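You operate a simulated robot arm through the tools that you are given. There is no shell and no other tool.

You run a simulated two-armed robot. Do the job below in one go: nothing can be reset, and whatever is moved stays where it is left.

JOB
Hold the divided tray on the top of the long table steady with one hand, lift the grey cube out of it with the other and set it down on the top of the long table.

It is judged by the outcome, as a careful person would: the job done as asked, and still so three seconds after it is handed in. It fails if anything else is knocked over, pushed out of place, dropped, spilled or broken.

ROBOT AND FRAMES
Two 6-joint arms with three-finger grippers on one trunk, on a base that moves. Base frame: it is fixed to the floor where the robot stands at the start and does not move with it; the origin is under the middle of the robot, x ahead of it, y to its left, z up. Lengths are in m, angles in degrees, forces in N, time in s.
The left shoulder is at the start at [0.02, 0.17, 1.535], the right one opposite. With the tool pointing down near the work surface each hand reaches from about 0.32 to 0.6 m from the robot's upright axis, wherever it stands, measured 20 degrees to its own side. Places, roughly: divided tray (29x12x5 cm) [-0.7, 3.1, 0.9]; grey cube [-0.75, 3, 0.75]; top of the long table [-0.6, 3, 0.8]. Payload 2.2 kg a hand.
The tool frame of a hand sits at the grasp point between the pads (the TCP): z along the fingers, y along the line on which they close. The tips reach 0.025 m beyond it. The gripper opens to 0.104 m; its body begins 0.074 m behind the TCP.
Orientation is that of the tool frame in the base frame, as [roll, pitch, yaw] about the fixed x, y, z axes, in that order (R = Rz(yaw) Ry(pitch) Rx(roll)). With the fingers straight down and closing along the base's y, the tool's x points along the base's -x, its y along +y and its z along -z.

CONTROLS
- The arms move only by the tool servo_tool. It takes "left_series", "right_series" or both (then of equal length, played together; a hand with none holds still); each is a list of rows, each a list of 7 numbers: the shift along the tool's x, y, z in m, then the turn, a rotation vector about the tool's x, y, z in degrees, then the closure, from 0 (fully open) to 1 (shut). In form: [[tx, ty, tz, ax, ay, az, hand], ...]. A call has 1 to 20 rows; each row shifts and turns the commanded pose from where the row before left it, along the tool's axes as they then stand. Rows are played at 5 a second. More than 0.05 m and 8.6 degrees between two rows, or a gripper value outside its range, and nothing of the call is played. A pose out of reach is approached as far as the arm can. The call stops where the force on the tool passes 40 N (or 10 N more than at its start, if that is more) or the arm is blocked; 0.2 s more then pass. The fingers move at their own pace (about 0.072 m/s each) and stop on an object; they squeeze with about 41 N. The grip force told is the motor's: it shows also when the fingers shut on nothing. Time passes only in rows, and 0.2 s behind the last, so rows that do not move let the fingers close. It gives the time, the measured TCP pose, the force on the tool (base axes), the opening and the grip force at its end, in the units of the frame above (readings bear some noise), with the torque about the TCP (base axes, N m) and any sound that the robot's microphone picked up.
- Cameras (640 x 400 px; columns grow to the right, rows downward): "scene" is now at [0.156, 0.0009, 1.4266]; the picture's right is [0.02, -1.00, 0.00], its down [-0.59, -0.01, -0.81] and it looks along [0.81, 0.02, -0.59] (base axes); focal length 250 px, centre (320, 200). "left" rides on the left gripper at [0.082, -0.003, -0.104] in its tool frame; the picture's right is [0.04, 1.00, 0.00], its down [-0.75, 0.03, -0.66] and it looks along [-0.66, 0.03, 0.75] (tool axes); focal length 256 px, centre (320, 200). "right" rides on the right gripper at [0.082, 0.003, -0.104] in its tool frame; the picture's right is [-0.04, 1.00, 0.00], its down [-0.75, -0.03, -0.66] and it looks along [-0.66, -0.03, 0.75] (tool axes); focal length 256 px, centre (320, 200). There is no depth. A picture from a camera that has moved, and an enlarged one, comes with that camera's place and axes in the base frame and with its lens.
- grab_frame(camera): a new picture of that camera. It takes no simulated time.
- lift_body(by): moves the trunk up (or, below 0, down) by that many m; the arms and the scene camera ride with it, the base frame stays. It gives what a move gives, with no picture.
- base_move(legs): drives the robot by 1 to 6 legs, each [ahead, left, turn to the left] in m, m and degrees, along the robot's own axes; the way and the turn of a leg run together, so that a leg with both is an arc; at most 1.5 m and 180 degrees a leg. The arms and the cameras ride along, it lands a little off, and it stops where it bumps. It gives what a move gives.
- turn_head(pan, tilt): turns the head with the scene camera to pan (to the left, within 60 degrees either way) and tilt (down, from -29 to 69), counted from straight ahead of the robot (the tilt from the chest, where the trunk bows). It gives what a move gives.
- zoom(camera, box): a new picture of the part [left, top, right, bottom] of that camera's present view, enlarged. It takes no simulated time.
- job_done(): hands the job in; it is judged then, once.

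Nothing tells you exact positions but the pictures and the camera data. Unless the task says otherwise, let go and move clear before handing in.

The tools are called as name(argument=value, ...) on one line, values as JSON. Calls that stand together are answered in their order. servo_tool: Moves the arms, as the interface text tells. Its arguments: {"type":"object","properties":{"left_series":{"type":"array","items":{"type":"array","items":{"type":"number"}}},"right_series":{"type":"array","items":{"type":"array","items":{"type":"number"}}}},"required":[]} The other tools are called the same way: lift_body (by) moves the trunk up or down; base_move (legs) drives the base; turn_head (pan, tilt) turns the head that bears the scene camera; grab_frame (camera) takes a picture; zoom (camera, box) takes an enlarged picture of a part of a camera's view; job_done () hands the job in.

At the start:

```text
clock: 0.0
left_eef_pos: [0.461, 0.2233, 1.1141]
left_orientation: [-180.0, 0.0, 179.9]
left_wrist_force: [0.8, -0.3, -0.1]
left_torque: [0.03, 0.01, -0.02]
left_width: 0.1037
left_grasp_force: 0.0
right_eef_pos: [0.4661, -0.24, 1.1056]
right_orientation: [179.9, 0.0, -179.9]
right_wrist_force: [-0.6, 0.6, -0.1]
right_torque: [-0.02, 0.04, 0.0]
right_width: 0.1039
right_grasp_force: 0.1
trunk travel left (down, up): [-0.727, 0.015]
robot x, y, heading: [0.0012, 0.002, -0.2]
head pan, tilt (commanded): [1.4, 36.1]
```

scene: 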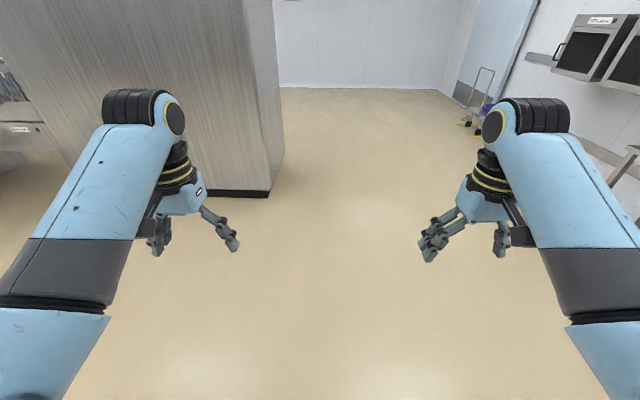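
right: 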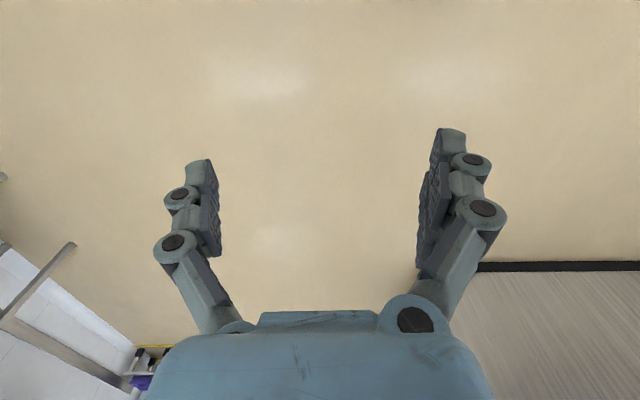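
left: 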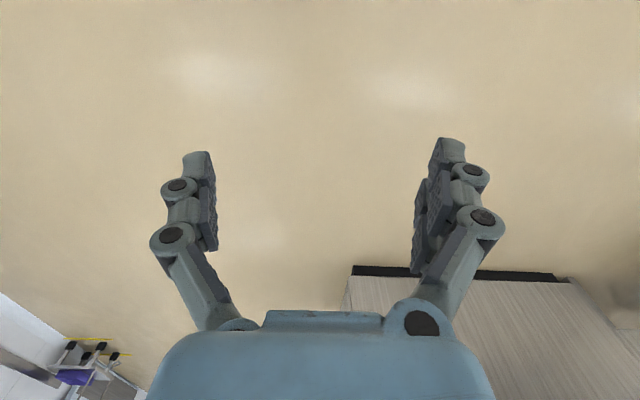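

I see the floor ahead with a wood-panelled block to the front left; the long table should be about 3 m to my left. I'll look left with the head before driving.

turn_head(pan=60, tilt=15)

```text
clock: 1.3
left_eef_pos: [0.4617, 0.2234, 1.1134]
left_orientation: [-180.0, 0.1, 180.0]
left_wrist_force: [0.3, -0.2, -0.1]
left_torque: [-0.01, -0.02, 0.01]
left_width: 0.1041
left_grasp_force: 0.1
right_eef_pos: [0.466, -0.2396, 1.1051]
right_orientation: [180.0, -0.1, 180.0]
right_wrist_force: [-0.5, 0.1, -0.9]
right_torque: [0.01, 0.02, 0.02]
right_width: 0.1038
right_grasp_force: 0.1
trunk travel left (down, up): [-0.727, 0.015]
robot x, y, heading: [-0.0007, 0.0041, -0.1]
head pan, tilt (commanded): [60.0, 15.0]
```

grab_frame(camera="scene")

```text
taken
camera scene: at [0.1154, 0.0796, 1.4602], right [0.87, -0.5, 0.0], down [-0.13, -0.22, -0.97], along [0.48, 0.84, -0.26], focal length 250 px, centre (320, 200)
```

scene: 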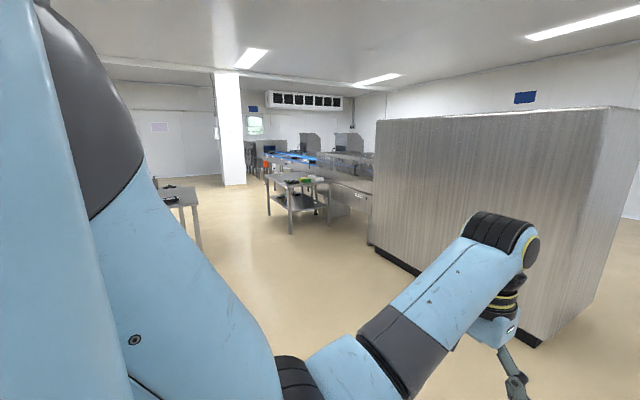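

There is free space around me; the wood block starts about 2.2 m ahead. I'll turn 90° left in place and look again.

base_move(legs=[[0, 0, 90]])

turn_head(pan=10, tilt=15)

grab_frame(camera="scene")

```text
clock: 5.5
left_eef_pos: [-0.2142, 0.4653, 1.1134]
left_orientation: [180.0, 0.0, -91.3]
left_wrist_force: [0.1, 0.2, 0.4]
left_torque: [-0.03, -0.02, -0.01]
left_width: 0.1044
left_grasp_force: 0.1
right_eef_pos: [0.2488, 0.4614, 1.1069]
right_orientation: [180.0, 0.0, -91.2]
right_wrist_force: [0.3, 0.1, 0.5]
right_torque: [0.03, 0.01, 0.04]
right_width: 0.1043
right_grasp_force: 0.1
trunk travel left (down, up): [-0.727, 0.015]
robot x, y, heading: [-0.0002, -0.0001, 89.0]
head pan, tilt (commanded): [60.0, 15.0]
```

```text
clock: 6.6
left_eef_pos: [-0.2135, 0.4652, 1.1134]
left_orientation: [-180.0, 0.1, -91.2]
left_wrist_force: [-0.4, 0.8, 0.5]
left_torque: [0.0, -0.01, -0.03]
left_width: 0.104
left_grasp_force: 0.1
right_eef_pos: [0.2488, 0.4615, 1.1057]
right_orientation: [-180.0, 0.0, -91.2]
right_wrist_force: [-0.6, 0.3, -0.5]
right_torque: [-0.04, 0.01, 0.01]
right_width: 0.1041
right_grasp_force: 0.0
trunk travel left (down, up): [-0.727, 0.015]
robot x, y, heading: [0.0023, -0.0018, 88.8]
head pan, tilt (commanded): [10.0, 15.0]
```

```text
taken
camera scene: at [-0.0148, 0.1616, 1.4602], right [0.99, 0.15, 0.0], down [0.04, -0.26, -0.97], along [-0.15, 0.95, -0.26], focal length 250 px, centre (320, 200)
```

scene: 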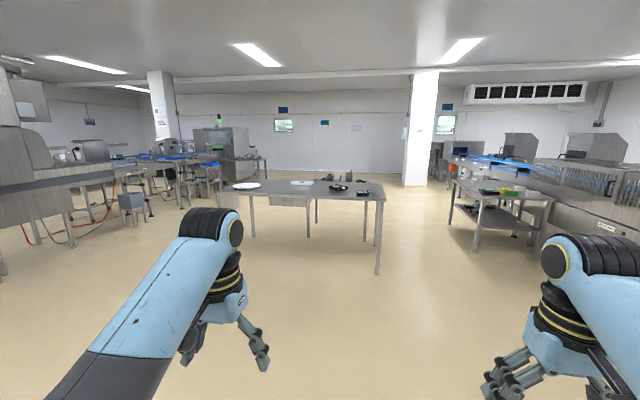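

zoom(camera="scene", box=[200, 150, 400, 275])

```text
3.20 times, centred on (300, 212) of scene
camera zoom: at [-0.0148, 0.1616, 1.4602], right [0.99, 0.15, 0.0], down [0.04, -0.26, -0.97], along [-0.15, 0.95, -0.26], focal length 801 px, centre (384, 160)
```

zoom: 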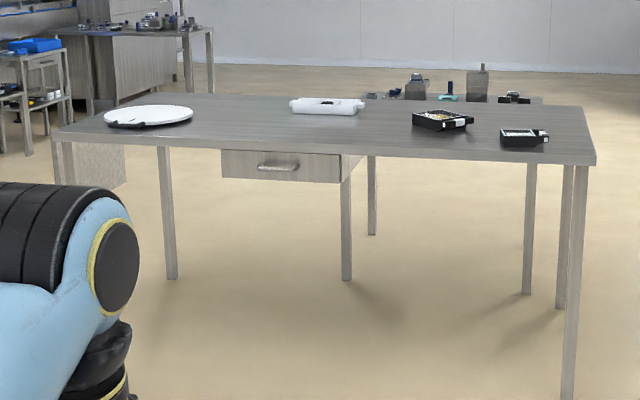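

The long table lies ahead (front edge about y=2.65, spanning x≈-1.6…0.27) and the white item near its middle, about (-0.72, 3.15), looks like the tray. I'll drive closer and look down at it.

base_move(legs=[[1.45, 0.72, 1.2]])

turn_head(pan=0, tilt=25)

grab_frame(camera="scene")

```text
refused: leg 1 is longer than a leg can be; nothing moved
```

```text
clock: 7.4
left_eef_pos: [-0.2145, 0.4647, 1.1133]
left_orientation: [180.0, 0.0, -91.2]
left_wrist_force: [0.6, -0.2, 0.2]
left_torque: [0.02, 0.02, 0.0]
left_width: 0.1038
left_grasp_force: 0.1
right_eef_pos: [0.2486, 0.4616, 1.106]
right_orientation: [180.0, 0.0, -91.1]
right_wrist_force: [-0.7, 1.0, 1.0]
right_torque: [-0.02, 0.01, -0.02]
right_width: 0.1044
right_grasp_force: 0.0
trunk travel left (down, up): [-0.727, 0.015]
robot x, y, heading: [-0.0006, -0.0011, 88.6]
head pan, tilt (commanded): [0.0, 25.0]
```

```text
taken
camera scene: at [0.0014, 0.1614, 1.4441], right [1.0, -0.02, 0.0], down [-0.01, -0.42, -0.91], along [0.02, 0.91, -0.42], focal length 250 px, centre (320, 200)
```

scene: 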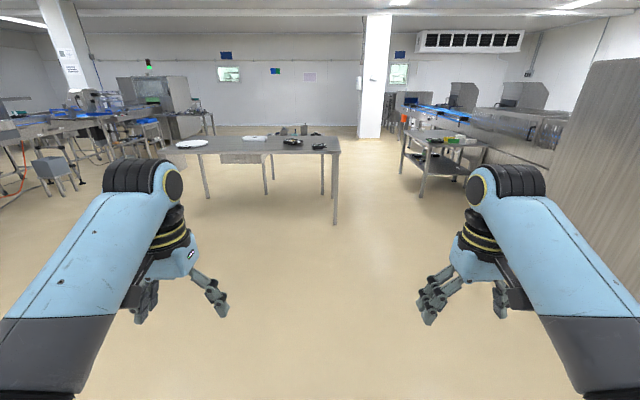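

The leg was too long, so I'll split it: first sideways-forward about 1.3 m, then the remainder, keeping clear of the table (front edge ≈ y 2.65).

base_move(legs=[[0.7, 0.36, 0.7], [0.7, 0.36, 0.7]])

turn_head(pan=0, tilt=30)

grab_frame(camera="scene")

```text
clock: 15.4
left_eef_pos: [-0.9456, 1.8618, 1.1135]
left_orientation: [180.0, 0.0, -89.6]
left_wrist_force: [0.0, 0.2, 1.0]
left_torque: [0.03, -0.01, 0.02]
left_width: 0.1041
left_grasp_force: 0.2
right_eef_pos: [-0.4839, 1.8683, 1.1054]
right_orientation: [-179.9, 0.0, -89.7]
right_wrist_force: [-0.4, 0.3, -0.3]
right_torque: [-0.01, 0.02, 0.02]
right_width: 0.1038
right_grasp_force: 0.0
trunk travel left (down, up): [-0.727, 0.015]
robot x, y, heading: [-0.7197, 1.402, 90.4]
head pan, tilt (commanded): [0.0, 25.0]
```

```text
clock: 16.1
left_eef_pos: [-0.9462, 1.8609, 1.1134]
left_orientation: [180.0, 0.0, -89.7]
left_wrist_force: [0.4, -0.6, 0.2]
left_torque: [0.02, 0.01, 0.04]
left_width: 0.104
left_grasp_force: 0.0
right_eef_pos: [-0.484, 1.868, 1.105]
right_orientation: [-180.0, 0.0, -89.7]
right_wrist_force: [0.0, -0.8, 0.2]
right_torque: [-0.04, 0.0, 0.0]
right_width: 0.104
right_grasp_force: 0.0
trunk travel left (down, up): [-0.727, 0.015]
robot x, y, heading: [-0.7196, 1.4001, 90.6]
head pan, tilt (commanded): [0.0, 30.0]
```

```text
taken
camera scene: at [-0.7236, 1.5609, 1.4361], right [1.0, 0.0, 0.0], down [0.0, -0.5, -0.87], along [0.0, 0.87, -0.5], focal length 250 px, centre (320, 200)
```

scene: 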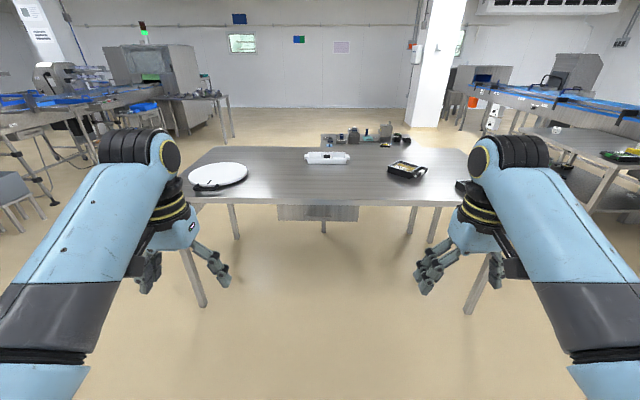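

zoom(camera="scene", box=[270, 120, 430, 220])

```text
4.00 times, centred on (350, 170) of scene
camera zoom: at [-0.7236, 1.5609, 1.4361], right [1.0, 0.0, 0.0], down [0.0, -0.5, -0.87], along [0.0, 0.87, -0.5], focal length 1001 px, centre (200, 320)
```

zoom: 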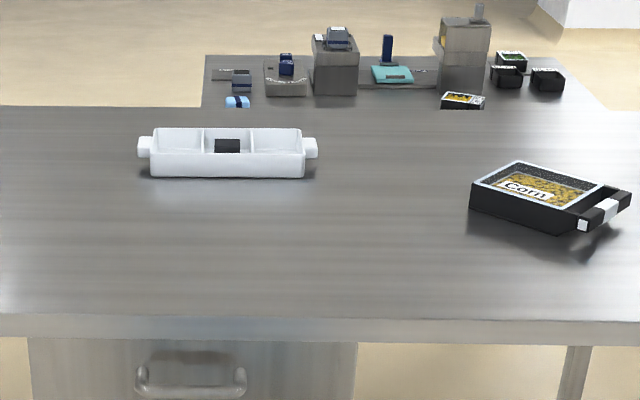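

The white tray with two end handles sits near the table's far edge (about (-0.69, 3.2)), grey cube in its middle compartment; it's too far to reach from this side. I'll go round the right end of the table and inspect the far side.

base_move(legs=[[0, -1.49, -0.6], [0.6, 0, 0]])

turn_head(pan=30, tilt=25)

grab_frame(camera="scene")

```text
clock: 26.5
left_eef_pos: [0.586, 2.4534, 1.1138]
left_orientation: [180.0, 0.0, -91.1]
left_wrist_force: [-0.1, -0.2, 0.4]
left_torque: [-0.04, -0.01, 0.02]
left_width: 0.104
left_grasp_force: 0.1
right_eef_pos: [1.0483, 2.4492, 1.1048]
right_orientation: [180.0, 0.0, -91.2]
right_wrist_force: [0.2, -0.9, 0.1]
right_torque: [-0.02, 0.01, -0.03]
right_width: 0.1042
right_grasp_force: 0.1
trunk travel left (down, up): [-0.727, 0.015]
robot x, y, heading: [0.7998, 1.9872, 89.0]
head pan, tilt (commanded): [0.0, 30.0]
```

```text
clock: 27.5
left_eef_pos: [0.587, 2.4542, 1.1139]
left_orientation: [-179.9, 0.0, -91.2]
left_wrist_force: [1.0, -0.4, -0.6]
left_torque: [-0.01, 0.02, 0.0]
left_width: 0.1037
left_grasp_force: 0.0
right_eef_pos: [1.0496, 2.4478, 1.1055]
right_orientation: [180.0, 0.1, -91.2]
right_wrist_force: [-0.1, 0.4, -0.5]
right_torque: [-0.03, 0.0, -0.02]
right_width: 0.1038
right_grasp_force: 0.1
trunk travel left (down, up): [-0.727, 0.015]
robot x, y, heading: [0.8001, 1.9865, 88.8]
head pan, tilt (commanded): [30.0, 25.0]
```

```text
taken
camera scene: at [0.7552, 2.1374, 1.444], right [0.88, 0.48, 0.0], down [0.2, -0.37, -0.91], along [-0.44, 0.79, -0.42], focal length 250 px, centre (320, 200)
```

scene: 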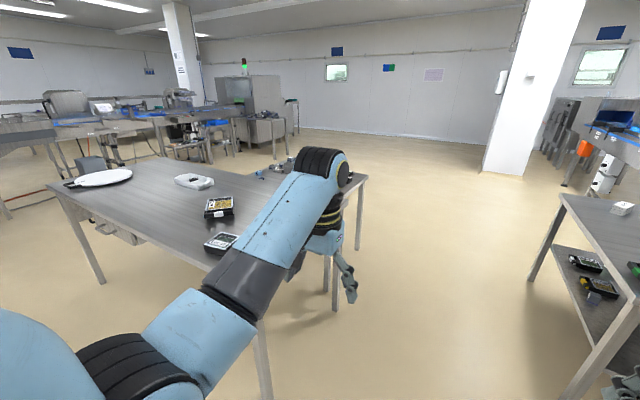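

A smaller table stands behind the long one on its right. I'll move further along the free aisle (x≈0.85) to see the gap behind.

base_move(legs=[[0.9, -0.05, 1]])

turn_head(pan=50, tilt=30)

grab_frame(camera="scene")

```text
clock: 32.2
left_eef_pos: [0.6308, 3.3462, 1.114]
left_orientation: [180.0, 0.1, -89.7]
left_wrist_force: [0.2, 0.1, 0.5]
left_torque: [0.0, 0.0, -0.03]
left_width: 0.1039
left_grasp_force: 0.1
right_eef_pos: [1.0937, 3.354, 1.1057]
right_orientation: [180.0, -0.1, -89.8]
right_wrist_force: [-0.5, -0.2, 0.1]
right_torque: [-0.01, 0.0, 0.02]
right_width: 0.1039
right_grasp_force: 0.0
trunk travel left (down, up): [-0.727, 0.015]
robot x, y, heading: [0.8581, 2.8845, 90.3]
head pan, tilt (commanded): [30.0, 25.0]
```

```text
clock: 33.0
left_eef_pos: [0.631, 3.3458, 1.1142]
left_orientation: [-179.9, 0.1, -89.8]
left_wrist_force: [-0.1, 0.4, 0.0]
left_torque: [-0.04, 0.01, 0.02]
left_width: 0.1039
left_grasp_force: 0.0
right_eef_pos: [1.0943, 3.3527, 1.1049]
right_orientation: [180.0, -0.1, -89.6]
right_wrist_force: [-0.7, 0.4, 0.4]
right_torque: [0.01, -0.04, -0.04]
right_width: 0.104
right_grasp_force: 0.0
trunk travel left (down, up): [-0.727, 0.015]
robot x, y, heading: [0.8607, 2.8879, 90.5]
head pan, tilt (commanded): [50.0, 30.0]
```

```text
taken
camera scene: at [0.785, 3.0131, 1.4361], right [0.64, 0.77, 0.0], down [0.38, -0.32, -0.87], along [-0.67, 0.55, -0.5], focal length 250 px, centre (320, 200)
```

scene: 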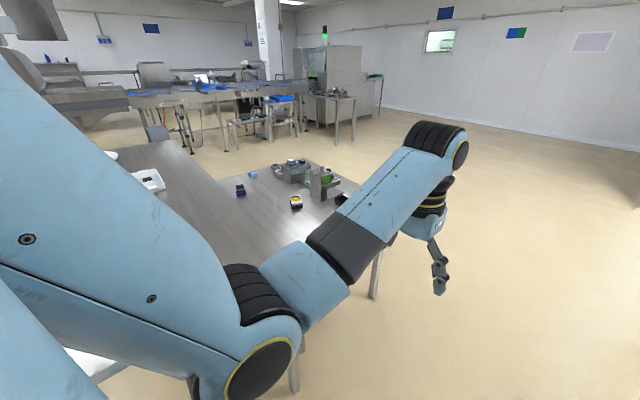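

The table is about z≈0.85 with another smaller table abutting it at the back on the right half, so the tray (≈(-0.7, 3.08)) is just about beside that. I'll go further round to see the back side.

base_move(legs=[[1.4, 0, 0], [0, 0, 90]])

turn_head(pan=20, tilt=30)

grab_frame(camera="scene")

```text
clock: 43.8
left_eef_pos: [0.3745, 4.0311, 1.1131]
left_orientation: [-180.0, 0.0, 1.6]
left_wrist_force: [-0.2, -0.3, -0.3]
left_torque: [0.02, -0.01, -0.02]
left_width: 0.1041
left_grasp_force: 0.0
right_eef_pos: [0.3575, 4.494, 1.1058]
right_orientation: [180.0, 0.0, 1.5]
right_wrist_force: [-0.3, 0.2, -0.5]
right_torque: [0.01, -0.01, -0.01]
right_width: 0.1043
right_grasp_force: 0.1
trunk travel left (down, up): [-0.727, 0.015]
robot x, y, heading: [0.8322, 4.268, -178.7]
head pan, tilt (commanded): [50.0, 30.0]
```

```text
clock: 44.7
left_eef_pos: [0.3744, 4.0315, 1.1148]
left_orientation: [-180.0, 0.0, 1.5]
left_wrist_force: [-0.5, 0.4, 0.4]
left_torque: [-0.01, -0.01, 0.02]
left_width: 0.104
left_grasp_force: 0.0
right_eef_pos: [0.3571, 4.495, 1.1044]
right_orientation: [-180.0, -0.1, 1.5]
right_wrist_force: [-0.7, 0.5, -0.2]
right_torque: [-0.01, -0.05, 0.03]
right_width: 0.1042
right_grasp_force: 0.0
trunk travel left (down, up): [-0.727, 0.015]
robot x, y, heading: [0.8302, 4.2681, -178.5]
head pan, tilt (commanded): [20.0, 30.0]
```

```text
taken
camera scene: at [0.6733, 4.2307, 1.436], right [-0.37, 0.93, 0.0], down [0.47, 0.18, -0.87], along [-0.81, -0.32, -0.5], focal length 250 px, centre (320, 200)
```

scene: 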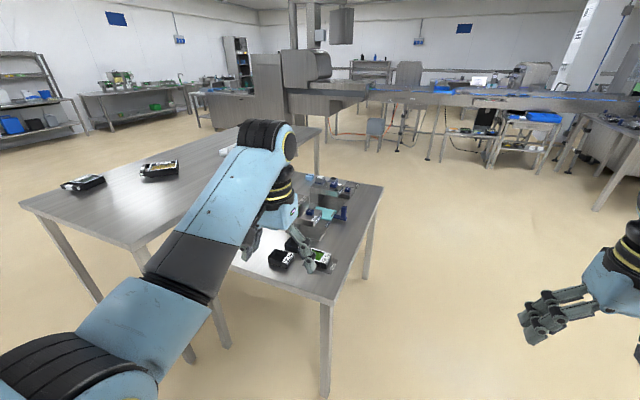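

The back table is lower (z≈0.75), spanning x≈-0.72…0.16, y≈3.4…4.07, right behind the tray. Before choosing where to stand, I'll look at my own base footprint.

turn_head(pan=0, tilt=69)

grab_frame(camera="scene")

```text
clock: 45.8
left_eef_pos: [0.375, 4.0308, 1.1139]
left_orientation: [179.9, 0.0, 1.5]
left_wrist_force: [0.7, -0.4, 0.8]
left_torque: [0.0, -0.01, 0.03]
left_width: 0.1038
left_grasp_force: 0.0
right_eef_pos: [0.3587, 4.4938, 1.105]
right_orientation: [-180.0, 0.0, 1.5]
right_wrist_force: [-0.1, 0.2, -0.4]
right_torque: [0.03, 0.05, 0.02]
right_width: 0.1042
right_grasp_force: 0.0
trunk travel left (down, up): [-0.727, 0.015]
robot x, y, heading: [0.8251, 4.2663, -178.4]
head pan, tilt (commanded): [0.0, 68.8]
```

```text
taken
camera scene: at [0.7015, 4.2624, 1.3846], right [-0.03, 1.0, 0.0], down [0.93, 0.02, -0.36], along [-0.36, -0.01, -0.93], focal length 250 px, centre (320, 200)
```

scene: 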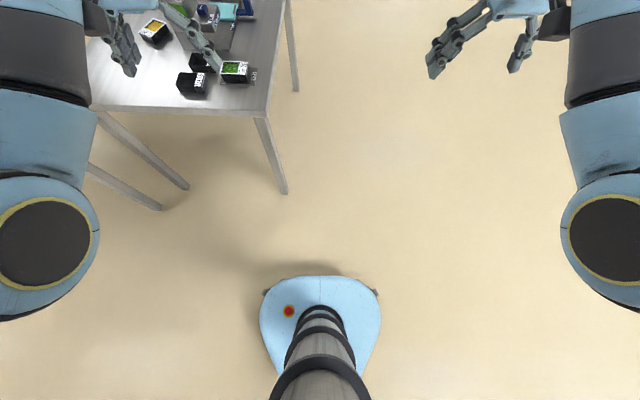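

My base is only about 0.2 m ahead of the axis and the column is thin, so I can stand behind the long table just left of the back table, around (-1.0, 3.55), facing the tray diagonally. I'll drive around the back table and look at that spot.

base_move(legs=[[0.9, -0.3, -1.6], [1.0, 0, 0], [0, 0, 80]])

turn_head(pan=0, tilt=40)

grab_frame(camera="scene")

```text
clock: 59.0
left_eef_pos: [-0.9559, 4.0615, 1.1146]
left_orientation: [-180.0, 0.0, 79.0]
left_wrist_force: [0.4, -0.3, 0.4]
left_torque: [0.02, -0.01, 0.0]
left_width: 0.1044
left_grasp_force: 0.2
right_eef_pos: [-1.4099, 4.1467, 1.1047]
right_orientation: [-180.0, 0.0, 79.0]
right_wrist_force: [0.0, -0.4, -0.4]
right_torque: [0.0, -0.01, 0.01]
right_width: 0.1041
right_grasp_force: 0.1
trunk travel left (down, up): [-0.727, 0.015]
robot x, y, heading: [-1.085, 4.5601, -100.9]
head pan, tilt (commanded): [0.0, 68.8]
```

```text
clock: 59.9
left_eef_pos: [-0.9552, 4.0616, 1.1144]
left_orientation: [-180.0, 0.0, 79.1]
left_wrist_force: [-0.3, -1.3, 0.4]
left_torque: [0.03, -0.02, -0.01]
left_width: 0.1039
left_grasp_force: 0.0
right_eef_pos: [-1.4106, 4.1452, 1.1056]
right_orientation: [179.9, 0.0, 78.9]
right_wrist_force: [0.4, -0.5, -0.4]
right_torque: [-0.02, -0.02, 0.03]
right_width: 0.104
right_grasp_force: 0.1
trunk travel left (down, up): [-0.727, 0.015]
robot x, y, heading: [-1.0875, 4.5601, -100.9]
head pan, tilt (commanded): [0.0, 40.0]
```

```text
taken
camera scene: at [-1.1177, 4.4028, 1.4206], right [-0.98, 0.19, 0.0], down [0.12, 0.63, -0.77], along [-0.15, -0.75, -0.64], focal length 250 px, centre (320, 200)
```

scene: 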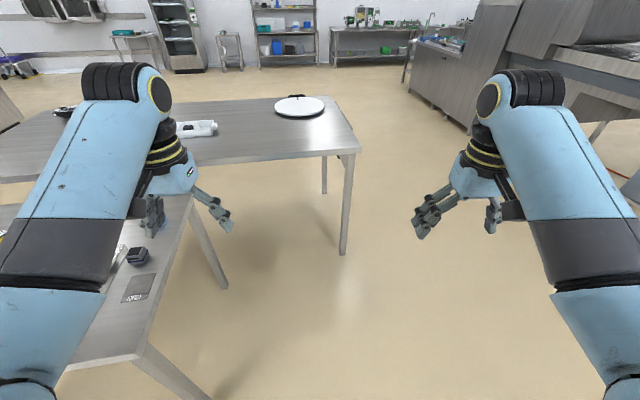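

From here: the back of the long table is at y≈3.38, back table's left edge at x≈-0.735 with a leg near (-0.69, 3.46), and the tray's near handle at about (-0.83, 3.08). I'll turn to face about -53° and move to about (-1.1, 3.65).

base_move(legs=[[0, 0, 47.9], [0.72, -0.558, 0]])

turn_head(pan=0, tilt=55)

grab_frame(camera="scene")

```text
clock: 66.8
left_eef_pos: [-0.6342, 3.4202, 1.1132]
left_orientation: [179.9, 0.0, 127.4]
left_wrist_force: [0.5, -0.5, 0.6]
left_torque: [0.01, 0.02, 0.01]
left_width: 0.104
left_grasp_force: 0.0
right_eef_pos: [-0.9973, 3.1352, 1.1034]
right_orientation: [-180.0, -0.1, 127.4]
right_wrist_force: [0.1, 0.1, -0.3]
right_torque: [0.02, 0.0, -0.01]
right_width: 0.104
right_grasp_force: 0.1
trunk travel left (down, up): [-0.727, 0.015]
robot x, y, heading: [-1.0928, 3.6517, -52.7]
head pan, tilt (commanded): [0.0, 40.0]
```

```text
clock: 67.6
left_eef_pos: [-0.6335, 3.4199, 1.1135]
left_orientation: [-180.0, 0.0, 127.4]
left_wrist_force: [0.2, -0.7, -0.2]
left_torque: [0.01, -0.02, 0.0]
left_width: 0.1043
left_grasp_force: 0.1
right_eef_pos: [-0.9991, 3.1347, 1.1053]
right_orientation: [179.9, 0.0, 127.3]
right_wrist_force: [0.5, 0.2, 0.4]
right_torque: [-0.01, 0.02, 0.0]
right_width: 0.1041
right_grasp_force: 0.1
trunk travel left (down, up): [-0.727, 0.015]
robot x, y, heading: [-1.0904, 3.6524, -52.8]
head pan, tilt (commanded): [0.0, 55.0]
```

```text
taken
camera scene: at [-1.0065, 3.5363, 1.4001], right [-0.79, -0.61, 0.0], down [-0.5, 0.65, -0.57], along [0.35, -0.46, -0.82], focal length 250 px, centre (320, 200)
```

scene: 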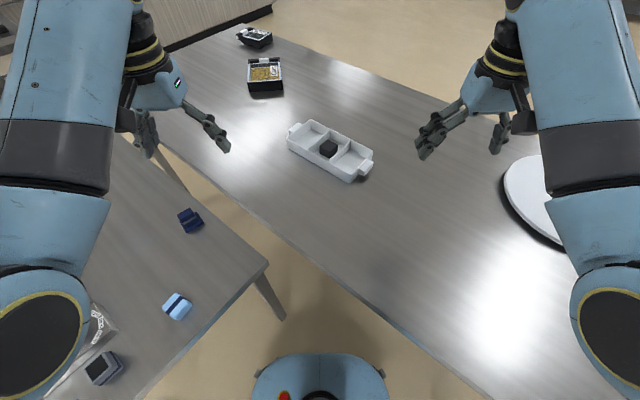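

Good view: tray ahead with a clear path, handles at both ends. I'll zoom in to measure it.

zoom(camera="scene", box=[270, 105, 390, 195])

```text
4.44 times, centred on (330, 150) of scene
camera zoom: at [-1.0065, 3.5363, 1.4001], right [-0.79, -0.61, 0.0], down [-0.5, 0.65, -0.57], along [0.35, -0.46, -0.82], focal length 1113 px, centre (276, 422)
```

zoom: 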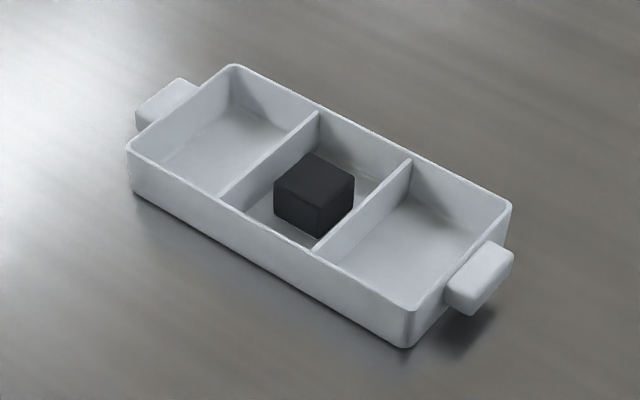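

The tray is centred near (-0.70, 3.09) with rim at z≈0.90, cube ≈3.7 cm at about (-0.696, 3.085), aligned to the axes, in the middle compartment (≈7.6 × 11 cm). I need to check the finger geometry before planning the grasp.

zoom(camera="left", box=[140, 100, 520, 340])

zoom(camera="scene", box=[390, 40, 550, 170])

zoom(camera="scene", box=[90, 50, 250, 170])

```text
1.67 times, centred on (330, 220) of left
camera zoom: at [-0.686, 3.4841, 1.2176], right [0.77, 0.64, 0.0], down [0.48, -0.58, 0.66], along [0.42, -0.5, -0.75], focal length 427 px, centre (303, 167)
```

zoom: 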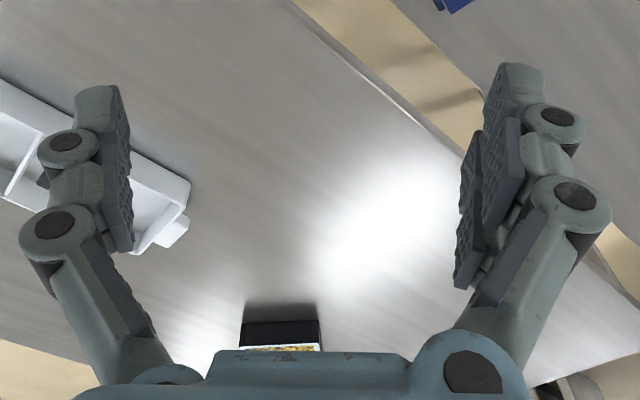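

```text
3.08 times, centred on (470, 105) of scene
camera zoom: at [-1.0065, 3.5363, 1.4001], right [-0.79, -0.61, 0.0], down [-0.5, 0.65, -0.57], along [0.35, -0.46, -0.82], focal length 770 px, centre (-142, 492)
```

zoom: 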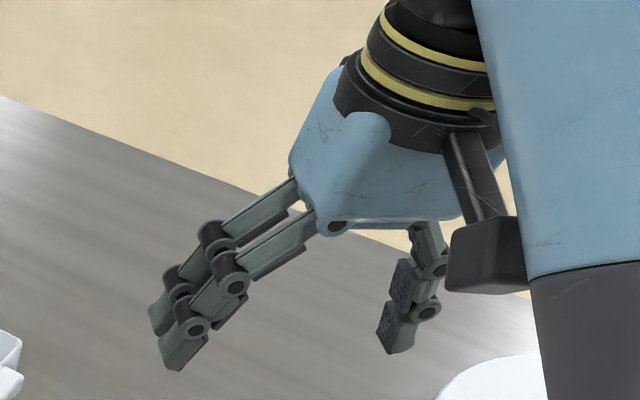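

```text
3.33 times, centred on (170, 110) of scene
camera zoom: at [-1.0065, 3.5363, 1.4001], right [-0.79, -0.61, 0.0], down [-0.5, 0.65, -0.57], along [0.35, -0.46, -0.82], focal length 834 px, centre (820, 500)
```

zoom: 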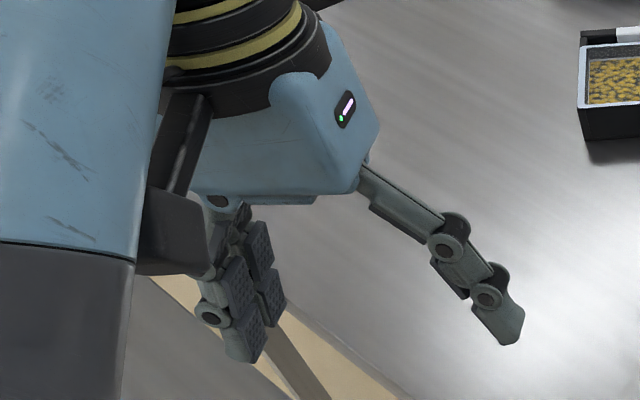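

The gripper has a single finger on its -y side and two (about 5.4 cm span) on +y. Plan: stand at about (-1.0, 3.53) heading -60°; right hand pinches the tray's -x end wall/handle closing along x, left hand takes the cube closing along y. I'll move in the last 15 cm.

base_move(legs=[[0.15, 0, 0], [0, 0, -7]])

turn_head(pan=0, tilt=60)

grab_frame(camera="scene")

```text
clock: 69.5
left_eef_pos: [-0.5747, 3.2463, 1.1135]
left_orientation: [-180.0, -0.1, 120.3]
left_wrist_force: [0.1, 0.8, -0.2]
left_torque: [0.02, 0.01, 0.01]
left_width: 0.1039
left_grasp_force: 0.1
right_eef_pos: [-0.9714, 3.0077, 1.1041]
right_orientation: [180.0, -0.1, 120.3]
right_wrist_force: [-0.4, -0.8, 0.3]
right_torque: [0.03, 0.01, -0.01]
right_width: 0.1042
right_grasp_force: 0.0
trunk travel left (down, up): [-0.727, 0.015]
robot x, y, heading: [-1.0002, 3.5281, -59.9]
head pan, tilt (commanded): [0.0, 55.0]
```

```text
clock: 70.2
left_eef_pos: [-0.5745, 3.2457, 1.1143]
left_orientation: [180.0, -0.1, 120.3]
left_wrist_force: [0.5, 0.9, -0.4]
left_torque: [0.02, 0.02, -0.02]
left_width: 0.1039
left_grasp_force: 0.1
right_eef_pos: [-0.971, 3.0087, 1.1064]
right_orientation: [-179.9, -0.1, 120.3]
right_wrist_force: [0.7, 0.3, 0.1]
right_torque: [0.02, -0.02, 0.02]
right_width: 0.104
right_grasp_force: 0.0
trunk travel left (down, up): [-0.727, 0.015]
robot x, y, heading: [-0.9986, 3.5322, -59.3]
head pan, tilt (commanded): [0.0, 60.0]
```

```text
taken
camera scene: at [-0.9327, 3.4117, 1.394], right [-0.86, -0.51, 0.0], down [-0.44, 0.75, -0.5], along [0.25, -0.43, -0.87], focal length 250 px, centre (320, 200)
```

scene: 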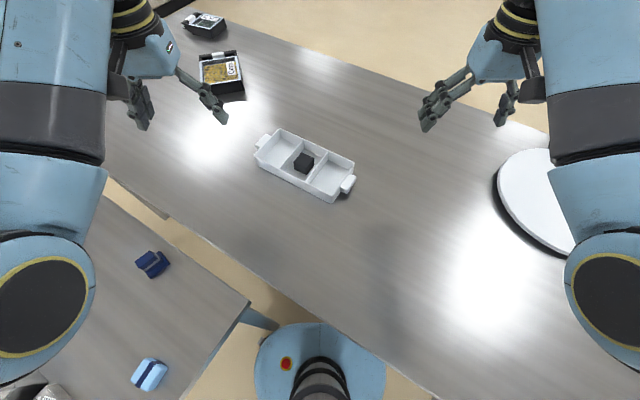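

I'm in place without bumping. Zooming in again to refine the tray and cube positions.

zoom(camera="scene", box=[240, 115, 370, 215])

grab_frame(camera="left")

grab_frame(camera="right")

```text
4.00 times, centred on (305, 165) of scene
camera zoom: at [-0.9327, 3.4117, 1.394], right [-0.86, -0.51, 0.0], down [-0.44, 0.75, -0.5], along [0.25, -0.43, -0.87], focal length 1001 px, centre (380, 340)
```

zoom: 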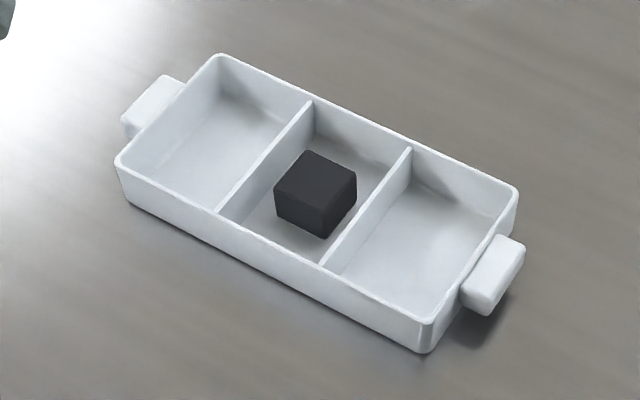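

```text
taken
camera left: at [-0.6185, 3.316, 1.2175], right [0.84, 0.54, 0.0], down [0.41, -0.64, 0.66], along [0.35, -0.55, -0.76], focal length 256 px, centre (320, 200)
```

left: 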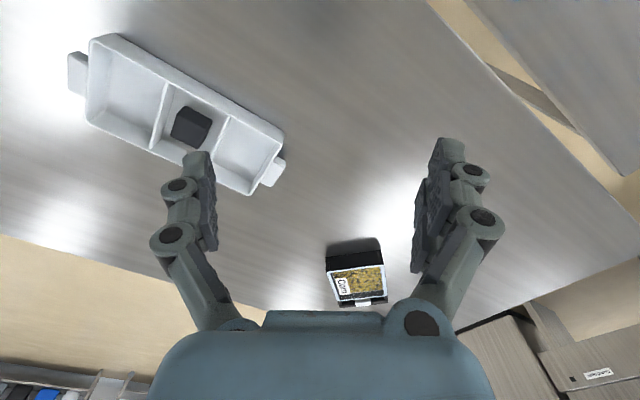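

```text
taken
camera right: at [-1.0092, 3.0788, 1.2078], right [0.88, 0.47, 0.0], down [0.36, -0.67, 0.66], along [0.31, -0.58, -0.76], focal length 256 px, centre (320, 200)
```

right: 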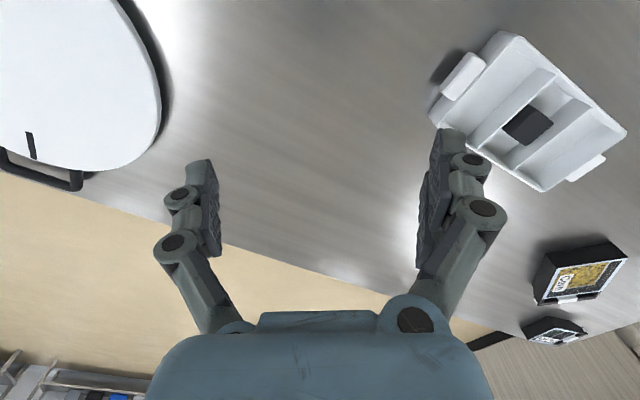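

I'll zoom both wrist cameras on the tray for triangulation.

zoom(camera="left", box=[50, 20, 300, 205])

zoom(camera="right", box=[420, 20, 640, 200])

```text
2.16 times, centred on (175, 112) of left
camera zoom: at [-0.6185, 3.316, 1.2175], right [0.84, 0.54, 0.0], down [0.41, -0.64, 0.66], along [0.35, -0.55, -0.76], focal length 554 px, centre (634, 389)
```

zoom: 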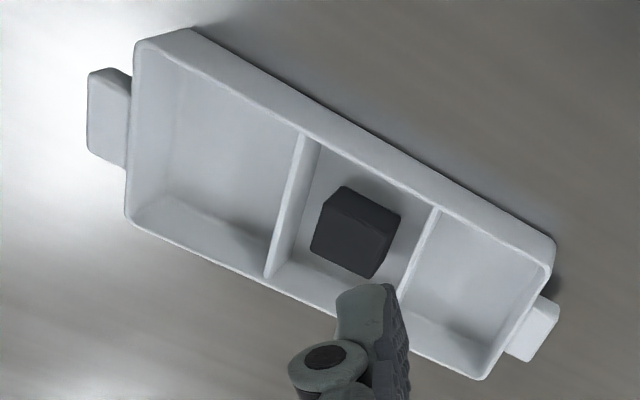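

```text
2.22 times, centred on (530, 110) of right
camera zoom: at [-1.0092, 3.0788, 1.2078], right [0.88, 0.47, 0.0], down [0.36, -0.67, 0.66], along [0.31, -0.58, -0.76], focal length 569 px, centre (-147, 400)
```

zoom: 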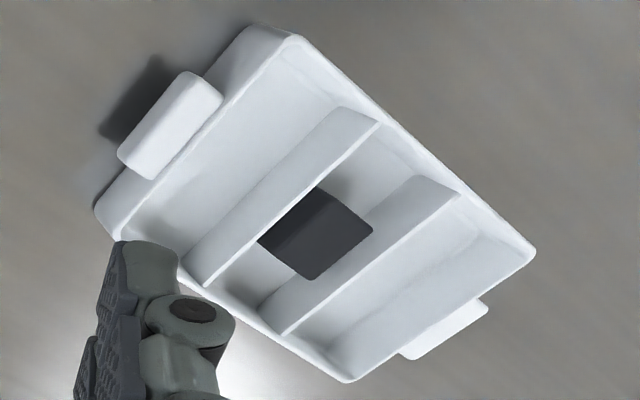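

Triangulating with both wrist cameras: tray rim at z≈0.89 (table ≈0.84), tray centre (-0.687, 3.079), its -x handle centred at (-0.819, 3.081), cube centre ≈(-0.687, 3.073). I'll bring the right hand above the -x handle, turned to close along base x, and rotate the left wrist toward yaw 0 in free air.

servo_tool(right_series=[[0, 0, 0, 0, 0, 7.575, 0.28], [0, 0, 0, 0, 0, 7.575, 0.28], [0, 0, 0, 0, 0, 7.575, 0.28], [0, 0, 0, 0, 0, 7.575, 0.28], [0.018, 0.0388, 0, 0, 0, 0, 0.28], [0.018, 0.0388, 0, 0, 0, 0, 0.28], [0.018, 0.0388, 0, 0, 0, 0, 0.28], [0.018, 0.0388, 0, 0, 0, 0, 0.28]])

```text
clock: 71.9
left_eef_pos: [-0.5738, 3.2473, 1.1134]
left_orientation: [-180.0, -0.2, 120.2]
left_wrist_force: [0.9, -0.8, -0.6]
left_torque: [-0.01, 0.03, 0.01]
left_width: 0.104
left_grasp_force: 0.1
right_eef_pos: [-0.9273, 3.0109, 1.0898]
right_orientation: [-171.5, 5.3, 86.2]
right_wrist_force: [-1.4, 0.1, 0.0]
right_torque: [-0.04, 0.03, 0.0]
right_width: 0.0749
right_grasp_force: 0.0
right hand out of reach, approached as far as the arm can: row 8
trunk travel left (down, up): [-0.727, 0.015]
robot x, y, heading: [-0.9989, 3.5326, -59.8]
head pan, tilt (commanded): [0.0, 60.0]
stopped in row 8 (right hand): the arm was blocked; the commanded pose is now the measured one
```

The right hand didn't get there (out of reach/blocked in row 8, slightly tilted). I'll look before going on.

grab_frame(camera="scene")

grab_frame(camera="right")

```text
taken
camera scene: at [-0.9314, 3.4121, 1.3939], right [-0.86, -0.51, 0.0], down [-0.44, 0.75, -0.5], along [0.25, -0.43, -0.87], focal length 250 px, centre (320, 200)
```

scene: 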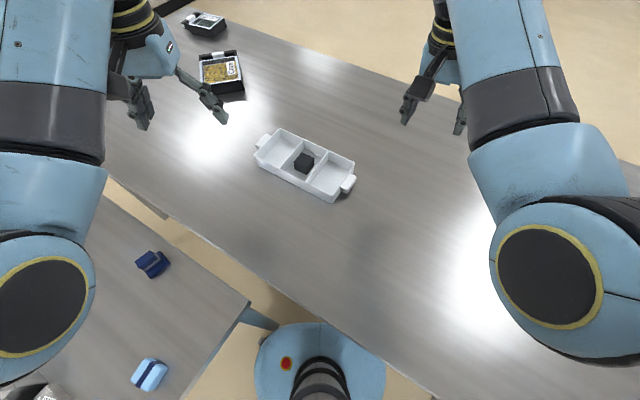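

```text
taken
camera right: at [-0.9019, 3.0977, 1.182], right [0.98, -0.12, -0.14], down [0.02, -0.69, 0.72], along [-0.19, -0.71, -0.68], focal length 256 px, centre (320, 200)
```

right: 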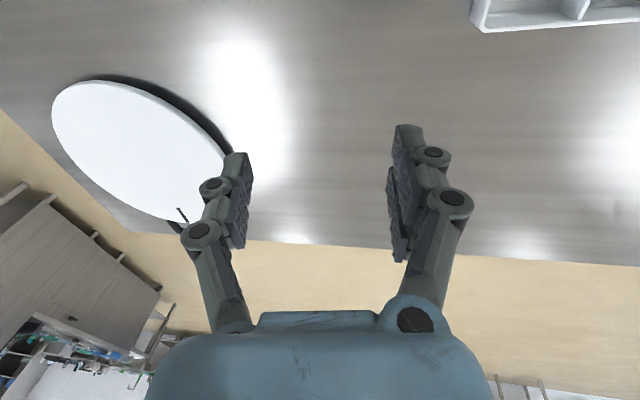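

The arm may just be lagging or limited in this posture. I'll first level the right hand again where it is, with small rows.

servo_tool(right_series=[[0, 0, 0, -2.1, 1.3, -0.95, 0.28], [0, 0, 0, -2.1, 1.3, -0.95, 0.28], [0, 0, 0, -2.1, 1.3, -0.95, 0.28], [0, 0, 0, -2.1, 1.3, -0.95, 0.28], [0, 0, 0, 0, 0, 0, 0.28], [0, 0, 0, 0, 0, 0, 0.28]])

```text
clock: 73.3
left_eef_pos: [-0.5738, 3.2467, 1.114]
left_orientation: [179.9, -0.1, 120.3]
left_wrist_force: [0.2, 0.4, -0.2]
left_torque: [-0.02, -0.01, 0.02]
left_width: 0.1039
left_grasp_force: 0.0
right_eef_pos: [-0.9271, 3.0098, 1.0881]
right_orientation: [-179.8, -0.3, 89.6]
right_wrist_force: [0.2, 0.4, -0.2]
right_torque: [0.02, 0.01, 0.0]
right_width: 0.075
right_grasp_force: 0.1
trunk travel left (down, up): [-0.727, 0.015]
robot x, y, heading: [-0.9982, 3.5269, -59.8]
head pan, tilt (commanded): [0.0, 60.0]
```

Levelled fine. Now moving slowly toward above the handle.

servo_tool(right_series=[[0.009, 0.014, 0, 0, 0, 0, 0.28], [0.009, 0.014, 0, 0, 0, 0, 0.28], [0.009, 0.014, 0, 0, 0, 0, 0.28], [0.009, 0.014, 0, 0, 0, 0, 0.28], [0, 0, 0, 0, 0, 0, 0.28]])

```text
clock: 74.7
left_eef_pos: [-0.5749, 3.2465, 1.1133]
left_orientation: [-180.0, -0.1, 120.3]
left_wrist_force: [-0.3, -0.6, -0.1]
left_torque: [0.01, -0.02, 0.02]
left_width: 0.1039
left_grasp_force: 0.1
right_eef_pos: [-0.9088, 3.0201, 1.0829]
right_orientation: [-176.4, 1.9, 87.9]
right_wrist_force: [-0.4, 0.4, 0.7]
right_torque: [0.02, -0.02, 0.01]
right_width: 0.0748
right_grasp_force: 0.1
trunk travel left (down, up): [-0.727, 0.015]
robot x, y, heading: [-1.0034, 3.5289, -59.7]
head pan, tilt (commanded): [0.0, 60.0]
stopped in row 5 (right hand): the arm was blocked; the commanded pose is now the measured one
```

Blocked again before reaching the spot; the arm is probably folded too tightly at this height. I'll level it and lower it to about z=0.98 in place, away from the tray, then try moving inward.

servo_tool(right_series=[[0, 0, 0, -1.8, 0.95, -1.05, 0.28], [0, 0, 0, -1.8, 0.95, -1.05, 0.28], [0, 0, 0.02, 0, 0, 0, 0.28], [0, 0, 0.02, 0, 0, 0, 0.28], [0, 0, 0.02, 0, 0, 0, 0.28], [0, 0, 0.02, 0, 0, 0, 0.28], [0, 0, 0.02, 0, 0, 0, 0.28], [0, 0, 0, 0, 0, 0, 0.28]])

```text
clock: 76.5
left_eef_pos: [-0.5743, 3.2459, 1.1131]
left_orientation: [180.0, 0.0, 120.3]
left_wrist_force: [-0.7, 0.5, 0.2]
left_torque: [-0.03, 0.04, 0.02]
left_width: 0.1042
left_grasp_force: 0.0
right_eef_pos: [-0.9066, 3.021, 0.9808]
right_orientation: [-180.0, -0.2, 90.1]
right_wrist_force: [0.2, 0.1, 0.7]
right_torque: [-0.02, 0.01, 0.01]
right_width: 0.0746
right_grasp_force: 0.0
trunk travel left (down, up): [-0.727, 0.015]
robot x, y, heading: [-0.9982, 3.5337, -59.5]
head pan, tilt (commanded): [0.0, 60.0]
```

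Lowering went fine. Now trying to move inward slowly at z≈0.98 (fingertips at 0.955, above the rim).

servo_tool(right_series=[[0.01, 0.015, 0, 0, 0, 0, 0.28], [0.01, 0.015, 0, 0, 0, 0, 0.28], [0.01, 0.015, 0, 0, 0, 0, 0.28], [0, 0, 0, 0, 0, 0, 0.28]])

grab_frame(camera="scene")

```text
clock: 77.7
left_eef_pos: [-0.575, 3.2459, 1.1131]
left_orientation: [-180.0, -0.1, 120.3]
left_wrist_force: [-0.2, 1.2, -0.2]
left_torque: [0.0, -0.03, 0.0]
left_width: 0.1041
left_grasp_force: 0.0
right_eef_pos: [-0.8904, 3.0304, 0.9768]
right_orientation: [-177.7, 1.4, 88.9]
right_wrist_force: [0.1, 0.6, 0.0]
right_torque: [0.01, 0.02, -0.03]
right_width: 0.0748
right_grasp_force: 0.0
trunk travel left (down, up): [-0.727, 0.015]
robot x, y, heading: [-1.0007, 3.5301, -59.4]
head pan, tilt (commanded): [0.0, 60.0]
stopped in row 4 (right hand): the arm was blocked; the commanded pose is now the measured one
```

```text
taken
camera scene: at [-0.933, 3.4115, 1.394], right [-0.86, -0.5, 0.0], down [-0.44, 0.75, -0.5], along [0.25, -0.43, -0.87], focal length 250 px, centre (320, 200)
```

scene: 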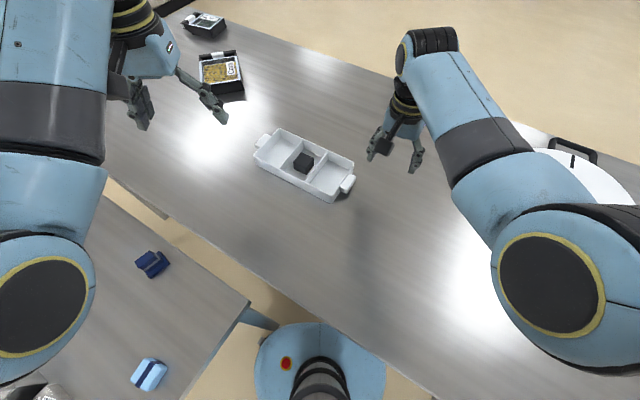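

The upper arm seems stuck at the same angle each time, so it is probably a shoulder limit or self-contact. I'll look at the arm itself with the head.

turn_head(pan=-50, tilt=35)

grab_frame(camera="scene")

```text
clock: 78.9
left_eef_pos: [-0.5747, 3.246, 1.114]
left_orientation: [180.0, 0.0, 120.3]
left_wrist_force: [0.0, 0.0, 0.5]
left_torque: [0.03, 0.0, -0.01]
left_width: 0.1038
left_grasp_force: 0.1
right_eef_pos: [-0.8912, 3.0315, 0.9759]
right_orientation: [-177.8, 1.3, 89.1]
right_wrist_force: [-0.2, -0.2, -0.6]
right_torque: [0.0, -0.02, 0.03]
right_width: 0.0751
right_grasp_force: 0.1
trunk travel left (down, up): [-0.727, 0.015]
robot x, y, heading: [-0.9978, 3.5292, -59.5]
head pan, tilt (commanded): [-50.0, 35.0]
```

```text
taken
camera scene: at [-0.996, 3.3863, 1.4282], right [-0.94, 0.34, 0.0], down [0.19, 0.54, -0.82], along [-0.28, -0.77, -0.57], focal length 250 px, centre (320, 200)
```

scene: 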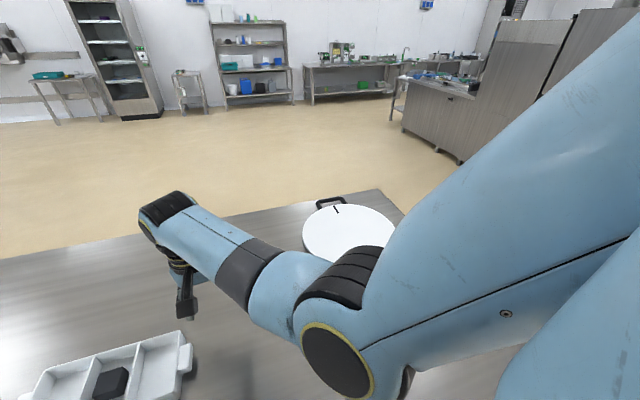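

The elbow sits low and close to the chest. I'll zoom on that region to see what blocks it.

turn_head(pan=-60, tilt=60)

grab_frame(camera="scene")

grab_frame(camera="left")

```text
clock: 79.8
left_eef_pos: [-0.574, 3.2457, 1.1147]
left_orientation: [-180.0, 0.1, 120.3]
left_wrist_force: [0.5, -0.1, 0.2]
left_torque: [-0.02, -0.01, 0.0]
left_width: 0.104
left_grasp_force: 0.1
right_eef_pos: [-0.892, 3.0318, 0.9775]
right_orientation: [-177.7, 1.2, 89.1]
right_wrist_force: [0.3, 0.4, -0.3]
right_torque: [0.0, -0.01, 0.02]
right_width: 0.0751
right_grasp_force: 0.1
trunk travel left (down, up): [-0.727, 0.015]
robot x, y, heading: [-0.9974, 3.5329, -59.6]
head pan, tilt (commanded): [-60.0, 60.0]
```

```text
taken
camera scene: at [-0.9995, 3.4113, 1.394], right [-0.87, 0.49, 0.0], down [0.43, 0.75, -0.5], along [-0.25, -0.43, -0.87], focal length 250 px, centre (320, 200)
```

scene: 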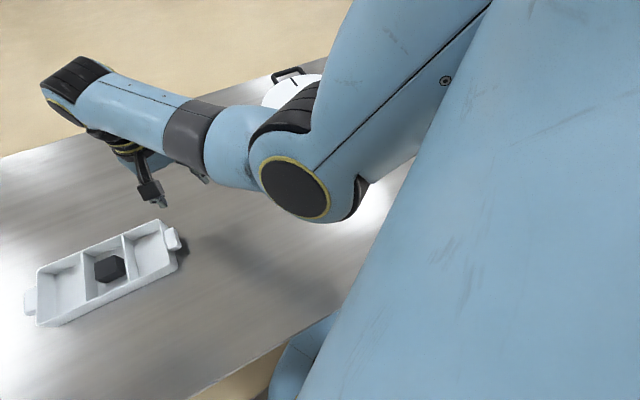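

```text
taken
camera left: at [-0.6188, 3.3158, 1.2175], right [0.84, 0.54, 0.0], down [0.41, -0.64, 0.66], along [0.35, -0.55, -0.76], focal length 256 px, centre (320, 200)
```

left: 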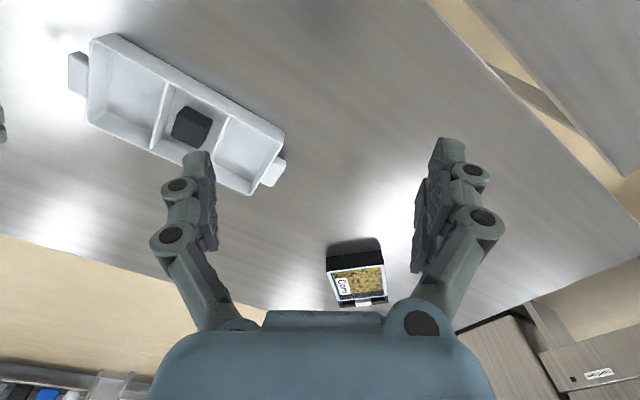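

The upper arm lies along the side of the chest, so it can't swing further inward in this folded posture. I'll test whether the hand can come inward when stretched further ahead (staying at z≈0.98, above the rim).

servo_tool(right_series=[[0, 0, 0, -1.15, 0.6, -0.45, 0.28], [0, 0, 0, -1.15, 0.6, -0.45, 0.28], [-0.0138, 0.0081, 0, 0, 0, 0, 0.28], [-0.0138, 0.0081, 0, 0, 0, 0, 0.28], [-0.0138, 0.0081, 0, 0, 0, 0, 0.28], [-0.0138, 0.0081, 0, 0, 0, 0, 0.28], [-0.0138, 0.0081, 0, 0, 0, 0, 0.28], [0, 0, 0, 0, 0, 0, 0.28]])

servo_tool(right_series=[[0.0072, 0.0123, 0, 0, 0, 0, 0.28], [0.0072, 0.0123, 0, 0, 0, 0, 0.28], [0.0072, 0.0123, 0, 0, 0, 0, 0.28], [0, 0, 0, 0, 0, 0, 0.28]])

grab_frame(camera="scene")

```text
clock: 81.6
left_eef_pos: [-0.5745, 3.2473, 1.1141]
left_orientation: [180.0, -0.1, 120.3]
left_wrist_force: [-0.6, 1.2, 0.3]
left_torque: [0.03, -0.02, 0.02]
left_width: 0.1039
left_grasp_force: 0.1
right_eef_pos: [-0.85, 2.9648, 0.9759]
right_orientation: [179.9, 0.1, 90.0]
right_wrist_force: [0.1, -0.2, 0.2]
right_torque: [0.0, 0.04, -0.02]
right_width: 0.0748
right_grasp_force: 0.1
trunk travel left (down, up): [-0.727, 0.015]
robot x, y, heading: [-0.9997, 3.5313, -59.7]
head pan, tilt (commanded): [-60.0, 60.0]
```

```text
clock: 82.6
left_eef_pos: [-0.5742, 3.2462, 1.1133]
left_orientation: [180.0, 0.1, 120.3]
left_wrist_force: [0.2, 0.2, 0.5]
left_torque: [0.02, -0.02, -0.01]
left_width: 0.104
left_grasp_force: 0.0
right_eef_pos: [-0.8138, 2.9862, 0.9791]
right_orientation: [179.9, 0.0, 90.0]
right_wrist_force: [0.1, -0.3, 0.6]
right_torque: [0.0, -0.04, 0.04]
right_width: 0.0749
right_grasp_force: 0.1
trunk travel left (down, up): [-0.727, 0.015]
robot x, y, heading: [-1.0007, 3.5336, -60.1]
head pan, tilt (commanded): [-60.0, 60.0]
```

```text
taken
camera scene: at [-0.9998, 3.4112, 1.394], right [-0.87, 0.5, 0.0], down [0.43, 0.75, -0.5], along [-0.25, -0.43, -0.87], focal length 250 px, centre (320, 200)
```

scene: 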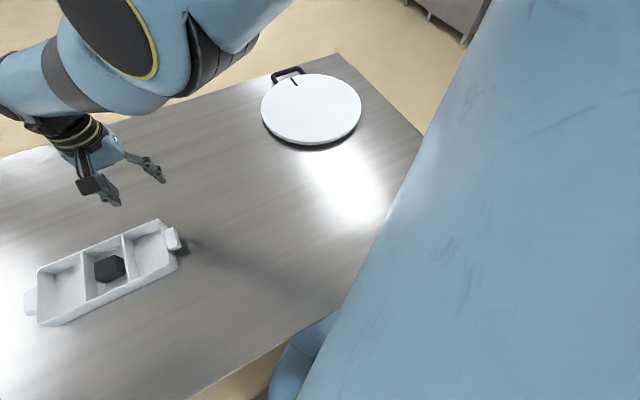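

That worked: the elbow is now raised and the hand moves inward freely. I'll view the overall posture.

turn_head(pan=-10, tilt=50)

grab_frame(camera="scene")

```text
clock: 83.8
left_eef_pos: [-0.5748, 3.2473, 1.1132]
left_orientation: [-180.0, -0.1, 120.3]
left_wrist_force: [0.4, -0.1, 1.1]
left_torque: [-0.01, -0.03, -0.03]
left_width: 0.1039
left_grasp_force: 0.1
right_eef_pos: [-0.814, 2.9852, 0.978]
right_orientation: [179.9, -0.1, 90.0]
right_wrist_force: [0.4, 0.2, 1.0]
right_torque: [0.02, 0.01, 0.0]
right_width: 0.0747
right_grasp_force: 0.1
trunk travel left (down, up): [-0.727, 0.015]
robot x, y, heading: [-1.0027, 3.5308, -59.7]
head pan, tilt (commanded): [-10.0, 50.0]
```

```text
taken
camera scene: at [-0.9398, 3.397, 1.4065], right [-0.94, -0.35, 0.0], down [-0.27, 0.72, -0.64], along [0.22, -0.6, -0.77], focal length 250 px, centre (320, 200)
```

scene: 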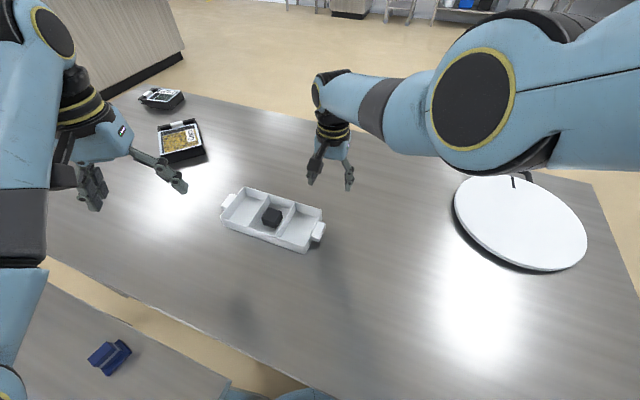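

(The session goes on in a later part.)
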